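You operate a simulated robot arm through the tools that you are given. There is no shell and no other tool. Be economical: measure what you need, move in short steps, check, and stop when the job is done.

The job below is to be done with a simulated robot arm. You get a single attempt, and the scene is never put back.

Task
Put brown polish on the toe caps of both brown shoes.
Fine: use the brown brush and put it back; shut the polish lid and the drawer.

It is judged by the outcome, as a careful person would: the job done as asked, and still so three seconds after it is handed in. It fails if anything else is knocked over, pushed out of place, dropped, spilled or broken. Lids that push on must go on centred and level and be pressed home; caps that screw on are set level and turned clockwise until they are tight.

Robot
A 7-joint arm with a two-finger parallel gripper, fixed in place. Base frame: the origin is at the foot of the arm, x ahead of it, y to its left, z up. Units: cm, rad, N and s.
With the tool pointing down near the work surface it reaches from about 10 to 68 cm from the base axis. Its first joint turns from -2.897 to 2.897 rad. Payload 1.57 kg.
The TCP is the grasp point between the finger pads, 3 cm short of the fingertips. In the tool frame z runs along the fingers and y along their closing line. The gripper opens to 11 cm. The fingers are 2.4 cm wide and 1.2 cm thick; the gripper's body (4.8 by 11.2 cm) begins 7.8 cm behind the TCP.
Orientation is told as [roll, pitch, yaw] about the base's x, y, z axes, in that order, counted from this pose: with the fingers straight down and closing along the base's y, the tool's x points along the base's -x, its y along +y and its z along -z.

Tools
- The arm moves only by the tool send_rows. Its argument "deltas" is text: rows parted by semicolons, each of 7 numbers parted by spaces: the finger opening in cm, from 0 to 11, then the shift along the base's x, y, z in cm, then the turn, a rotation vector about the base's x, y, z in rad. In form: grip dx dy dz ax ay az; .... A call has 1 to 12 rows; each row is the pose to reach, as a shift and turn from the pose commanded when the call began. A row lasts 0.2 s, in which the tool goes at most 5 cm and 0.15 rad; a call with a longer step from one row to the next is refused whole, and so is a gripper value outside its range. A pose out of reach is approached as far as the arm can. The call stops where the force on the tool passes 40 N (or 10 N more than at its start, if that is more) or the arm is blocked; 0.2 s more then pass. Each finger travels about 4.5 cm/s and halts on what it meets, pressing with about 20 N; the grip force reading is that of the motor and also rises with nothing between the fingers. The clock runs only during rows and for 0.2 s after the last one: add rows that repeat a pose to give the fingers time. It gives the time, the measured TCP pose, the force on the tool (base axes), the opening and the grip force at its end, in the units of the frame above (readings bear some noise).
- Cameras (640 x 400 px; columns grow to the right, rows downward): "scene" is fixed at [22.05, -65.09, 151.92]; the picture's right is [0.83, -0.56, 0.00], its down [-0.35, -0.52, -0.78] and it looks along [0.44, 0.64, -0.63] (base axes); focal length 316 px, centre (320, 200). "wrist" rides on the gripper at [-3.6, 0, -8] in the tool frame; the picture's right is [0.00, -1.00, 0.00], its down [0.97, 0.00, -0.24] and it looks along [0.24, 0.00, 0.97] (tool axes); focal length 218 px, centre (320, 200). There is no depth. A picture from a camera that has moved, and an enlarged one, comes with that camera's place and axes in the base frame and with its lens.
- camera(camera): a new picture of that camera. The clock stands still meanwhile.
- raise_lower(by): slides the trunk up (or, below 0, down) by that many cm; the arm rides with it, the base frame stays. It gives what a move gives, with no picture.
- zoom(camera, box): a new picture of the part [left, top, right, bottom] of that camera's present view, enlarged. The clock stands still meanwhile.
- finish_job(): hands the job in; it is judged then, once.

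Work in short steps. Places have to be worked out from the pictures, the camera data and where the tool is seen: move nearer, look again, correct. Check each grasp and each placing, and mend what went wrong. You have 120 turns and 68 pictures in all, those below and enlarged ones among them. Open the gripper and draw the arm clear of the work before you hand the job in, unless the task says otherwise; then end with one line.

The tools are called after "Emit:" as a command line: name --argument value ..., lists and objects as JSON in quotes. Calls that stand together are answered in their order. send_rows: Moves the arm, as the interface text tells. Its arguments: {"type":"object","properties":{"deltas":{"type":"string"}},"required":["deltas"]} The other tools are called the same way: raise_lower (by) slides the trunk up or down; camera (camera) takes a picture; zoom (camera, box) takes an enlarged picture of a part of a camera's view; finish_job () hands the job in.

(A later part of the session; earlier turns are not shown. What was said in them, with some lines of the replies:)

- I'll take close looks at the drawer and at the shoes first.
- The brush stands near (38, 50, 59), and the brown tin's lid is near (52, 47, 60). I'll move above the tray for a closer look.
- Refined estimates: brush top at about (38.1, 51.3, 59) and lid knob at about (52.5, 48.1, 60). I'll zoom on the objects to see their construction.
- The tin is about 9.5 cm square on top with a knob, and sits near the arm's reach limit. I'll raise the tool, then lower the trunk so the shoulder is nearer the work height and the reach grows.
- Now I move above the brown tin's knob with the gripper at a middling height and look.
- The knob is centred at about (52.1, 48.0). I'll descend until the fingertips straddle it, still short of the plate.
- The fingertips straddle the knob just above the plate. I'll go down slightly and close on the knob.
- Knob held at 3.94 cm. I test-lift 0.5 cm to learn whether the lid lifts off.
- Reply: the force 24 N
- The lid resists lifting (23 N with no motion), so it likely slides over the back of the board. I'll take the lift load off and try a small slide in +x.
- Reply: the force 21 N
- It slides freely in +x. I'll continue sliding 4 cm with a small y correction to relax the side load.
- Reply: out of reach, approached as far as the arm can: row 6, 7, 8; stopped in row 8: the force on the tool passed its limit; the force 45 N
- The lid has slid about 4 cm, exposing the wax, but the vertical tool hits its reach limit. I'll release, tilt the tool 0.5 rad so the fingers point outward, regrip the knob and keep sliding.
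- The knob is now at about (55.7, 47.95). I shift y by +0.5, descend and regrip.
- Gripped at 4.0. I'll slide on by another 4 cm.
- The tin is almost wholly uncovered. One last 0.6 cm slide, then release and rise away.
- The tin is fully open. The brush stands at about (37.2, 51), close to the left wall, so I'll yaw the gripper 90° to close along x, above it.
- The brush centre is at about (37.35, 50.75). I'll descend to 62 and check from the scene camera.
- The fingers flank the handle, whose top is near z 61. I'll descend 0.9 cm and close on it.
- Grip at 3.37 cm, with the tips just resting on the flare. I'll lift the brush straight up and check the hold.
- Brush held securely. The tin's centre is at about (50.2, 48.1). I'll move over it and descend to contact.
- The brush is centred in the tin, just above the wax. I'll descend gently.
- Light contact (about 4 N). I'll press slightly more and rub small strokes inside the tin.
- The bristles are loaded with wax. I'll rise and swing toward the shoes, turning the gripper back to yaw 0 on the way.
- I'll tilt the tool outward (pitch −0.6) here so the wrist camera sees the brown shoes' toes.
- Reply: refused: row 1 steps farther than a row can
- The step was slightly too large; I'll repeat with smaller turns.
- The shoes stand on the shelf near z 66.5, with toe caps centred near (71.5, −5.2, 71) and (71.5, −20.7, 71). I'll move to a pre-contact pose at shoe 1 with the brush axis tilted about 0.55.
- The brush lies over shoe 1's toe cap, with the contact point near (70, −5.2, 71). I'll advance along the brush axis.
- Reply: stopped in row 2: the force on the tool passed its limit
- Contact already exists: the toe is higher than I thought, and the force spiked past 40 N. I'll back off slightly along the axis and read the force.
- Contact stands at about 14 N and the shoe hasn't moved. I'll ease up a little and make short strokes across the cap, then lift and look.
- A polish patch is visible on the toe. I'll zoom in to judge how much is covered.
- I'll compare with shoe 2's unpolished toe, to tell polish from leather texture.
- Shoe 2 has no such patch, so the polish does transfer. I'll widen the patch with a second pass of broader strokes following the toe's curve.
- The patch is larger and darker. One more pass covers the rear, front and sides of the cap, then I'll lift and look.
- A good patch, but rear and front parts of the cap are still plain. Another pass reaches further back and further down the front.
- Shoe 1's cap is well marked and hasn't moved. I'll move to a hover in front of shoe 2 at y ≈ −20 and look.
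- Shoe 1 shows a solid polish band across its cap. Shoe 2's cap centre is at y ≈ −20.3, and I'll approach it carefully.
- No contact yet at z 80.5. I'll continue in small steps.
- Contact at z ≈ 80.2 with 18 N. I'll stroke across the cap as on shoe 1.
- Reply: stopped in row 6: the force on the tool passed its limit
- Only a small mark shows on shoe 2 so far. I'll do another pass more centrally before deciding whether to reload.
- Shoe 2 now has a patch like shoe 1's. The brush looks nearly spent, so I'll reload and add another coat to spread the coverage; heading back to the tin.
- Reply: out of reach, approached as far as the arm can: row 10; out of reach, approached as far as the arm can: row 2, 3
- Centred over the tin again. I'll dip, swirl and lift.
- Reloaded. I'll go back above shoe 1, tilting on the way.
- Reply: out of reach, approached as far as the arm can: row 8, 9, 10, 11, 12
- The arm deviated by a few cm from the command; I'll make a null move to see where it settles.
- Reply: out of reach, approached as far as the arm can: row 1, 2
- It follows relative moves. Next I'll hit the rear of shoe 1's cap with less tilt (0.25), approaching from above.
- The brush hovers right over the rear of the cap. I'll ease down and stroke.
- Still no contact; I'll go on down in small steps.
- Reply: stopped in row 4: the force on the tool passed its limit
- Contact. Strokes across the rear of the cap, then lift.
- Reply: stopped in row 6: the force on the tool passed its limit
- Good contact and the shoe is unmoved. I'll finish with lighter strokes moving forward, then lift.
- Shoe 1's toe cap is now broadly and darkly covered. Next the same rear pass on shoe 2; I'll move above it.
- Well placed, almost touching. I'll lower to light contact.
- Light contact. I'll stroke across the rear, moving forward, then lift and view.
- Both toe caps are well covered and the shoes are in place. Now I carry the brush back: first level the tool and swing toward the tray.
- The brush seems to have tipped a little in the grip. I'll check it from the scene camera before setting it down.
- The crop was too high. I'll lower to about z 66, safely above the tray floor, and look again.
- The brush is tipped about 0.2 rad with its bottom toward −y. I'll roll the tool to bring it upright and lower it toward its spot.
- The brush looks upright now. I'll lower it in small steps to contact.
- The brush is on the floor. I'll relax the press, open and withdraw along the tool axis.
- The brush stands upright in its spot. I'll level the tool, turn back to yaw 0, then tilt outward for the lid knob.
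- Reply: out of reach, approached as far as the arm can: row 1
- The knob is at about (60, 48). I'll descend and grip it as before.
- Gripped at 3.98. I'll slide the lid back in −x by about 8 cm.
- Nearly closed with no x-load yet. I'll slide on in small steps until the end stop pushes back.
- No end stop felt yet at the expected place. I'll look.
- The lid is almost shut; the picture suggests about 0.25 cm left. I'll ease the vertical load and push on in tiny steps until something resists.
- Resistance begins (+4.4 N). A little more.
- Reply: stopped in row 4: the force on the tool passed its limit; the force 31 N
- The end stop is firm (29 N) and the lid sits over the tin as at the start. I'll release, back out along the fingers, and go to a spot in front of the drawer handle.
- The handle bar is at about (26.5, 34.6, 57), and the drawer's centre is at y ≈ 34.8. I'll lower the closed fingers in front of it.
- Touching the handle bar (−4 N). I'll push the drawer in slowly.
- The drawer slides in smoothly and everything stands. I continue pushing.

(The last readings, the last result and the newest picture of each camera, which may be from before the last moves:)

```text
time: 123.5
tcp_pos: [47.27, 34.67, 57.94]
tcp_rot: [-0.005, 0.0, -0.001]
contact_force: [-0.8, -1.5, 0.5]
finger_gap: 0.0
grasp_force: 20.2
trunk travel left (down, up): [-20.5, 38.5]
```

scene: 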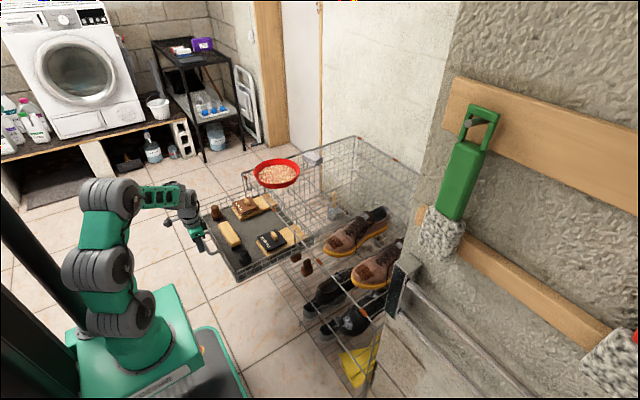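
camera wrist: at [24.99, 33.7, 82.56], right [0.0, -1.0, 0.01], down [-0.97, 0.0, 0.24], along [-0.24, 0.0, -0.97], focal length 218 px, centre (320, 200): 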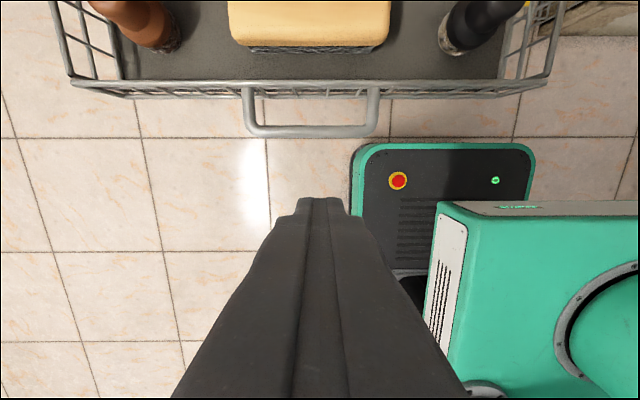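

Still free. I keep going more slowly, expecting the stop near x ≈ 55–58.

Emit:
send_rows --deltas "0 0.3 0 0 0 0 0;0 0.7 0 0 0 0 0;0 1.2 0 0 0 0 0;0 1.8 0 0 0 0 0;0 2.4 0 0 0 0 0;0 3 0 0 0 0 0;0 3.6 0 0 0 0 0;0 4.2 0 0 0 0 0;0 4.8 0 0 0 0 0;0 5.3 0 0 0 0 0;0 5.7 0 0 0 0 0;0 6 0 0 0 0 0"

```text
time: 126.2
tcp_pos: [53.31, 34.71, 57.82]
tcp_rot: [-0.004, -0.002, -0.002]
contact_force: [-0.8, 0.6, 0.4]
finger_gap: 0.0
grasp_force: 20.0
trunk travel left (down, up): [-20.5, 38.5]
```

Emit:
zoom --camera "scene" --box '[210, 150, 350, 240]'

```text
4.44 times, centred on (280, 195) of scene
camera zoom: at [22.05, -65.09, 151.92], right [0.83, -0.56, 0.0], down [-0.35, -0.52, -0.78], along [0.44, 0.64, -0.63], focal length 1405 px, centre (498, 222)
```

zoom: 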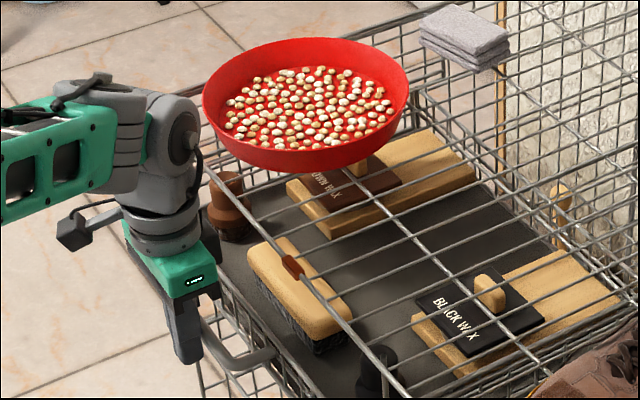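

Nearly shut: the drawer front is a few cm short of the rack. To keep the hand's camera off the rail, I'll back off a bit, tilt the tool 0.3 rad, and push on until the stop.

Emit:
send_rows --deltas "0 -1 0 0 0 0 0;0 -1 0 0 0 -0.12 0;0 -1 0 0 0 -0.24 0;0 -1 0 0 0 -0.3 0;0 -0.5 0 0 0 -0.3 0;0 0 0 0 0 -0.3 0;0 0.5 0 0 0 -0.3 0;0 1 0 0 0 -0.3 0;0 1.5 0 0 0 -0.3 0;0 2 0 0 0 -0.3 0"

```text
time: 128.3
tcp_pos: [55.17, 34.83, 57.79]
tcp_rot: [-0.005, -0.301, -0.003]
contact_force: [-0.3, -1.5, -0.8]
finger_gap: 0.0
grasp_force: 19.6
trunk travel left (down, up): [-20.5, 38.5]
```

Emit:
send_rows --deltas "0 0.4 0 0 0 0 0;0 0.8 0 0 0 0 0;0 1.2 0 0 0 0 0;0 1.6 0 0 0 0 0;0 2 0 0 0 0 0;0 2.4 0 0 0 0 0;0 2.8 0 0 0 0 0;0 3.2 0 0 0 0 0"

```text
time: 129.6
tcp_pos: [56.71, 34.84, 57.73]
tcp_rot: [-0.01, -0.29, 0.006]
contact_force: [-19.9, 1.9, 8.7]
finger_gap: 0.0
grasp_force: 19.7
trunk travel left (down, up): [-20.5, 38.5]
stopped in row 6: the force on the tool passed its limit (the readings are from after the stop); the commanded pose is now the measured one
```

Firm stop at x ≈ 56.7 after about 31 cm of travel, matching the drawer's opening. I'll back off straight, rise clear and take the last picture.

Emit:
send_rows --deltas "0 -1 0 0 0 0 0;0 -4 0 0 0 0 0;0 -8 0 0 0 0 0;0 -11 0 3 0 0.1 0;0 -13 0 7 0 0.2 0;2 -15 -1 11 0 0.29 0;4 -17 -2.5 15 0 0.29 0;6 -19 -5 18.5 0 0.29 0;8 -21 -8 21 0 0.29 0;8 -22 -12 22 0 0.29 0;8 -22 -16 22 0 0.29 0"

Emit:
zoom --camera "scene" --box '[190, 140, 410, 290]'

```text
time: 132.0
tcp_pos: [35.06, 18.7, 79.72]
tcp_rot: [-0.009, -0.001, 0.002]
contact_force: [0.7, 0.0, -0.3]
finger_gap: 7.99
grasp_force: 0.0
trunk travel left (down, up): [-20.5, 38.5]
```

```text
2.67 times, centred on (300, 215) of scene
camera zoom: at [22.05, -65.09, 151.92], right [0.83, -0.56, 0.0], down [-0.35, -0.52, -0.78], along [0.44, 0.64, -0.63], focal length 843 px, centre (373, 160)
```

zoom: 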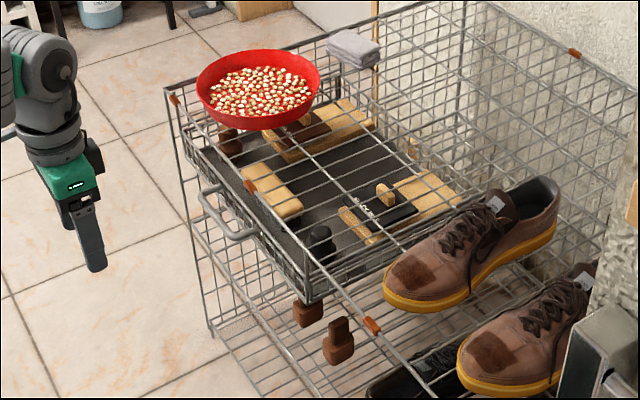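

The drawer is shut against its stop, the brush is standing inside, both toe caps are polished, and nothing else looks disturbed. The arm is clear with the gripper open, so I hand the job in.

Emit:
finish_job

```text
The job is handed in.
```

I put brown polish on both shoes' toe caps, stood the brush back in its place, and slid the wax lid and the drawer shut to their stops; each cap has a broad, dark patch of polish across it, not full edge-to-edge cover.
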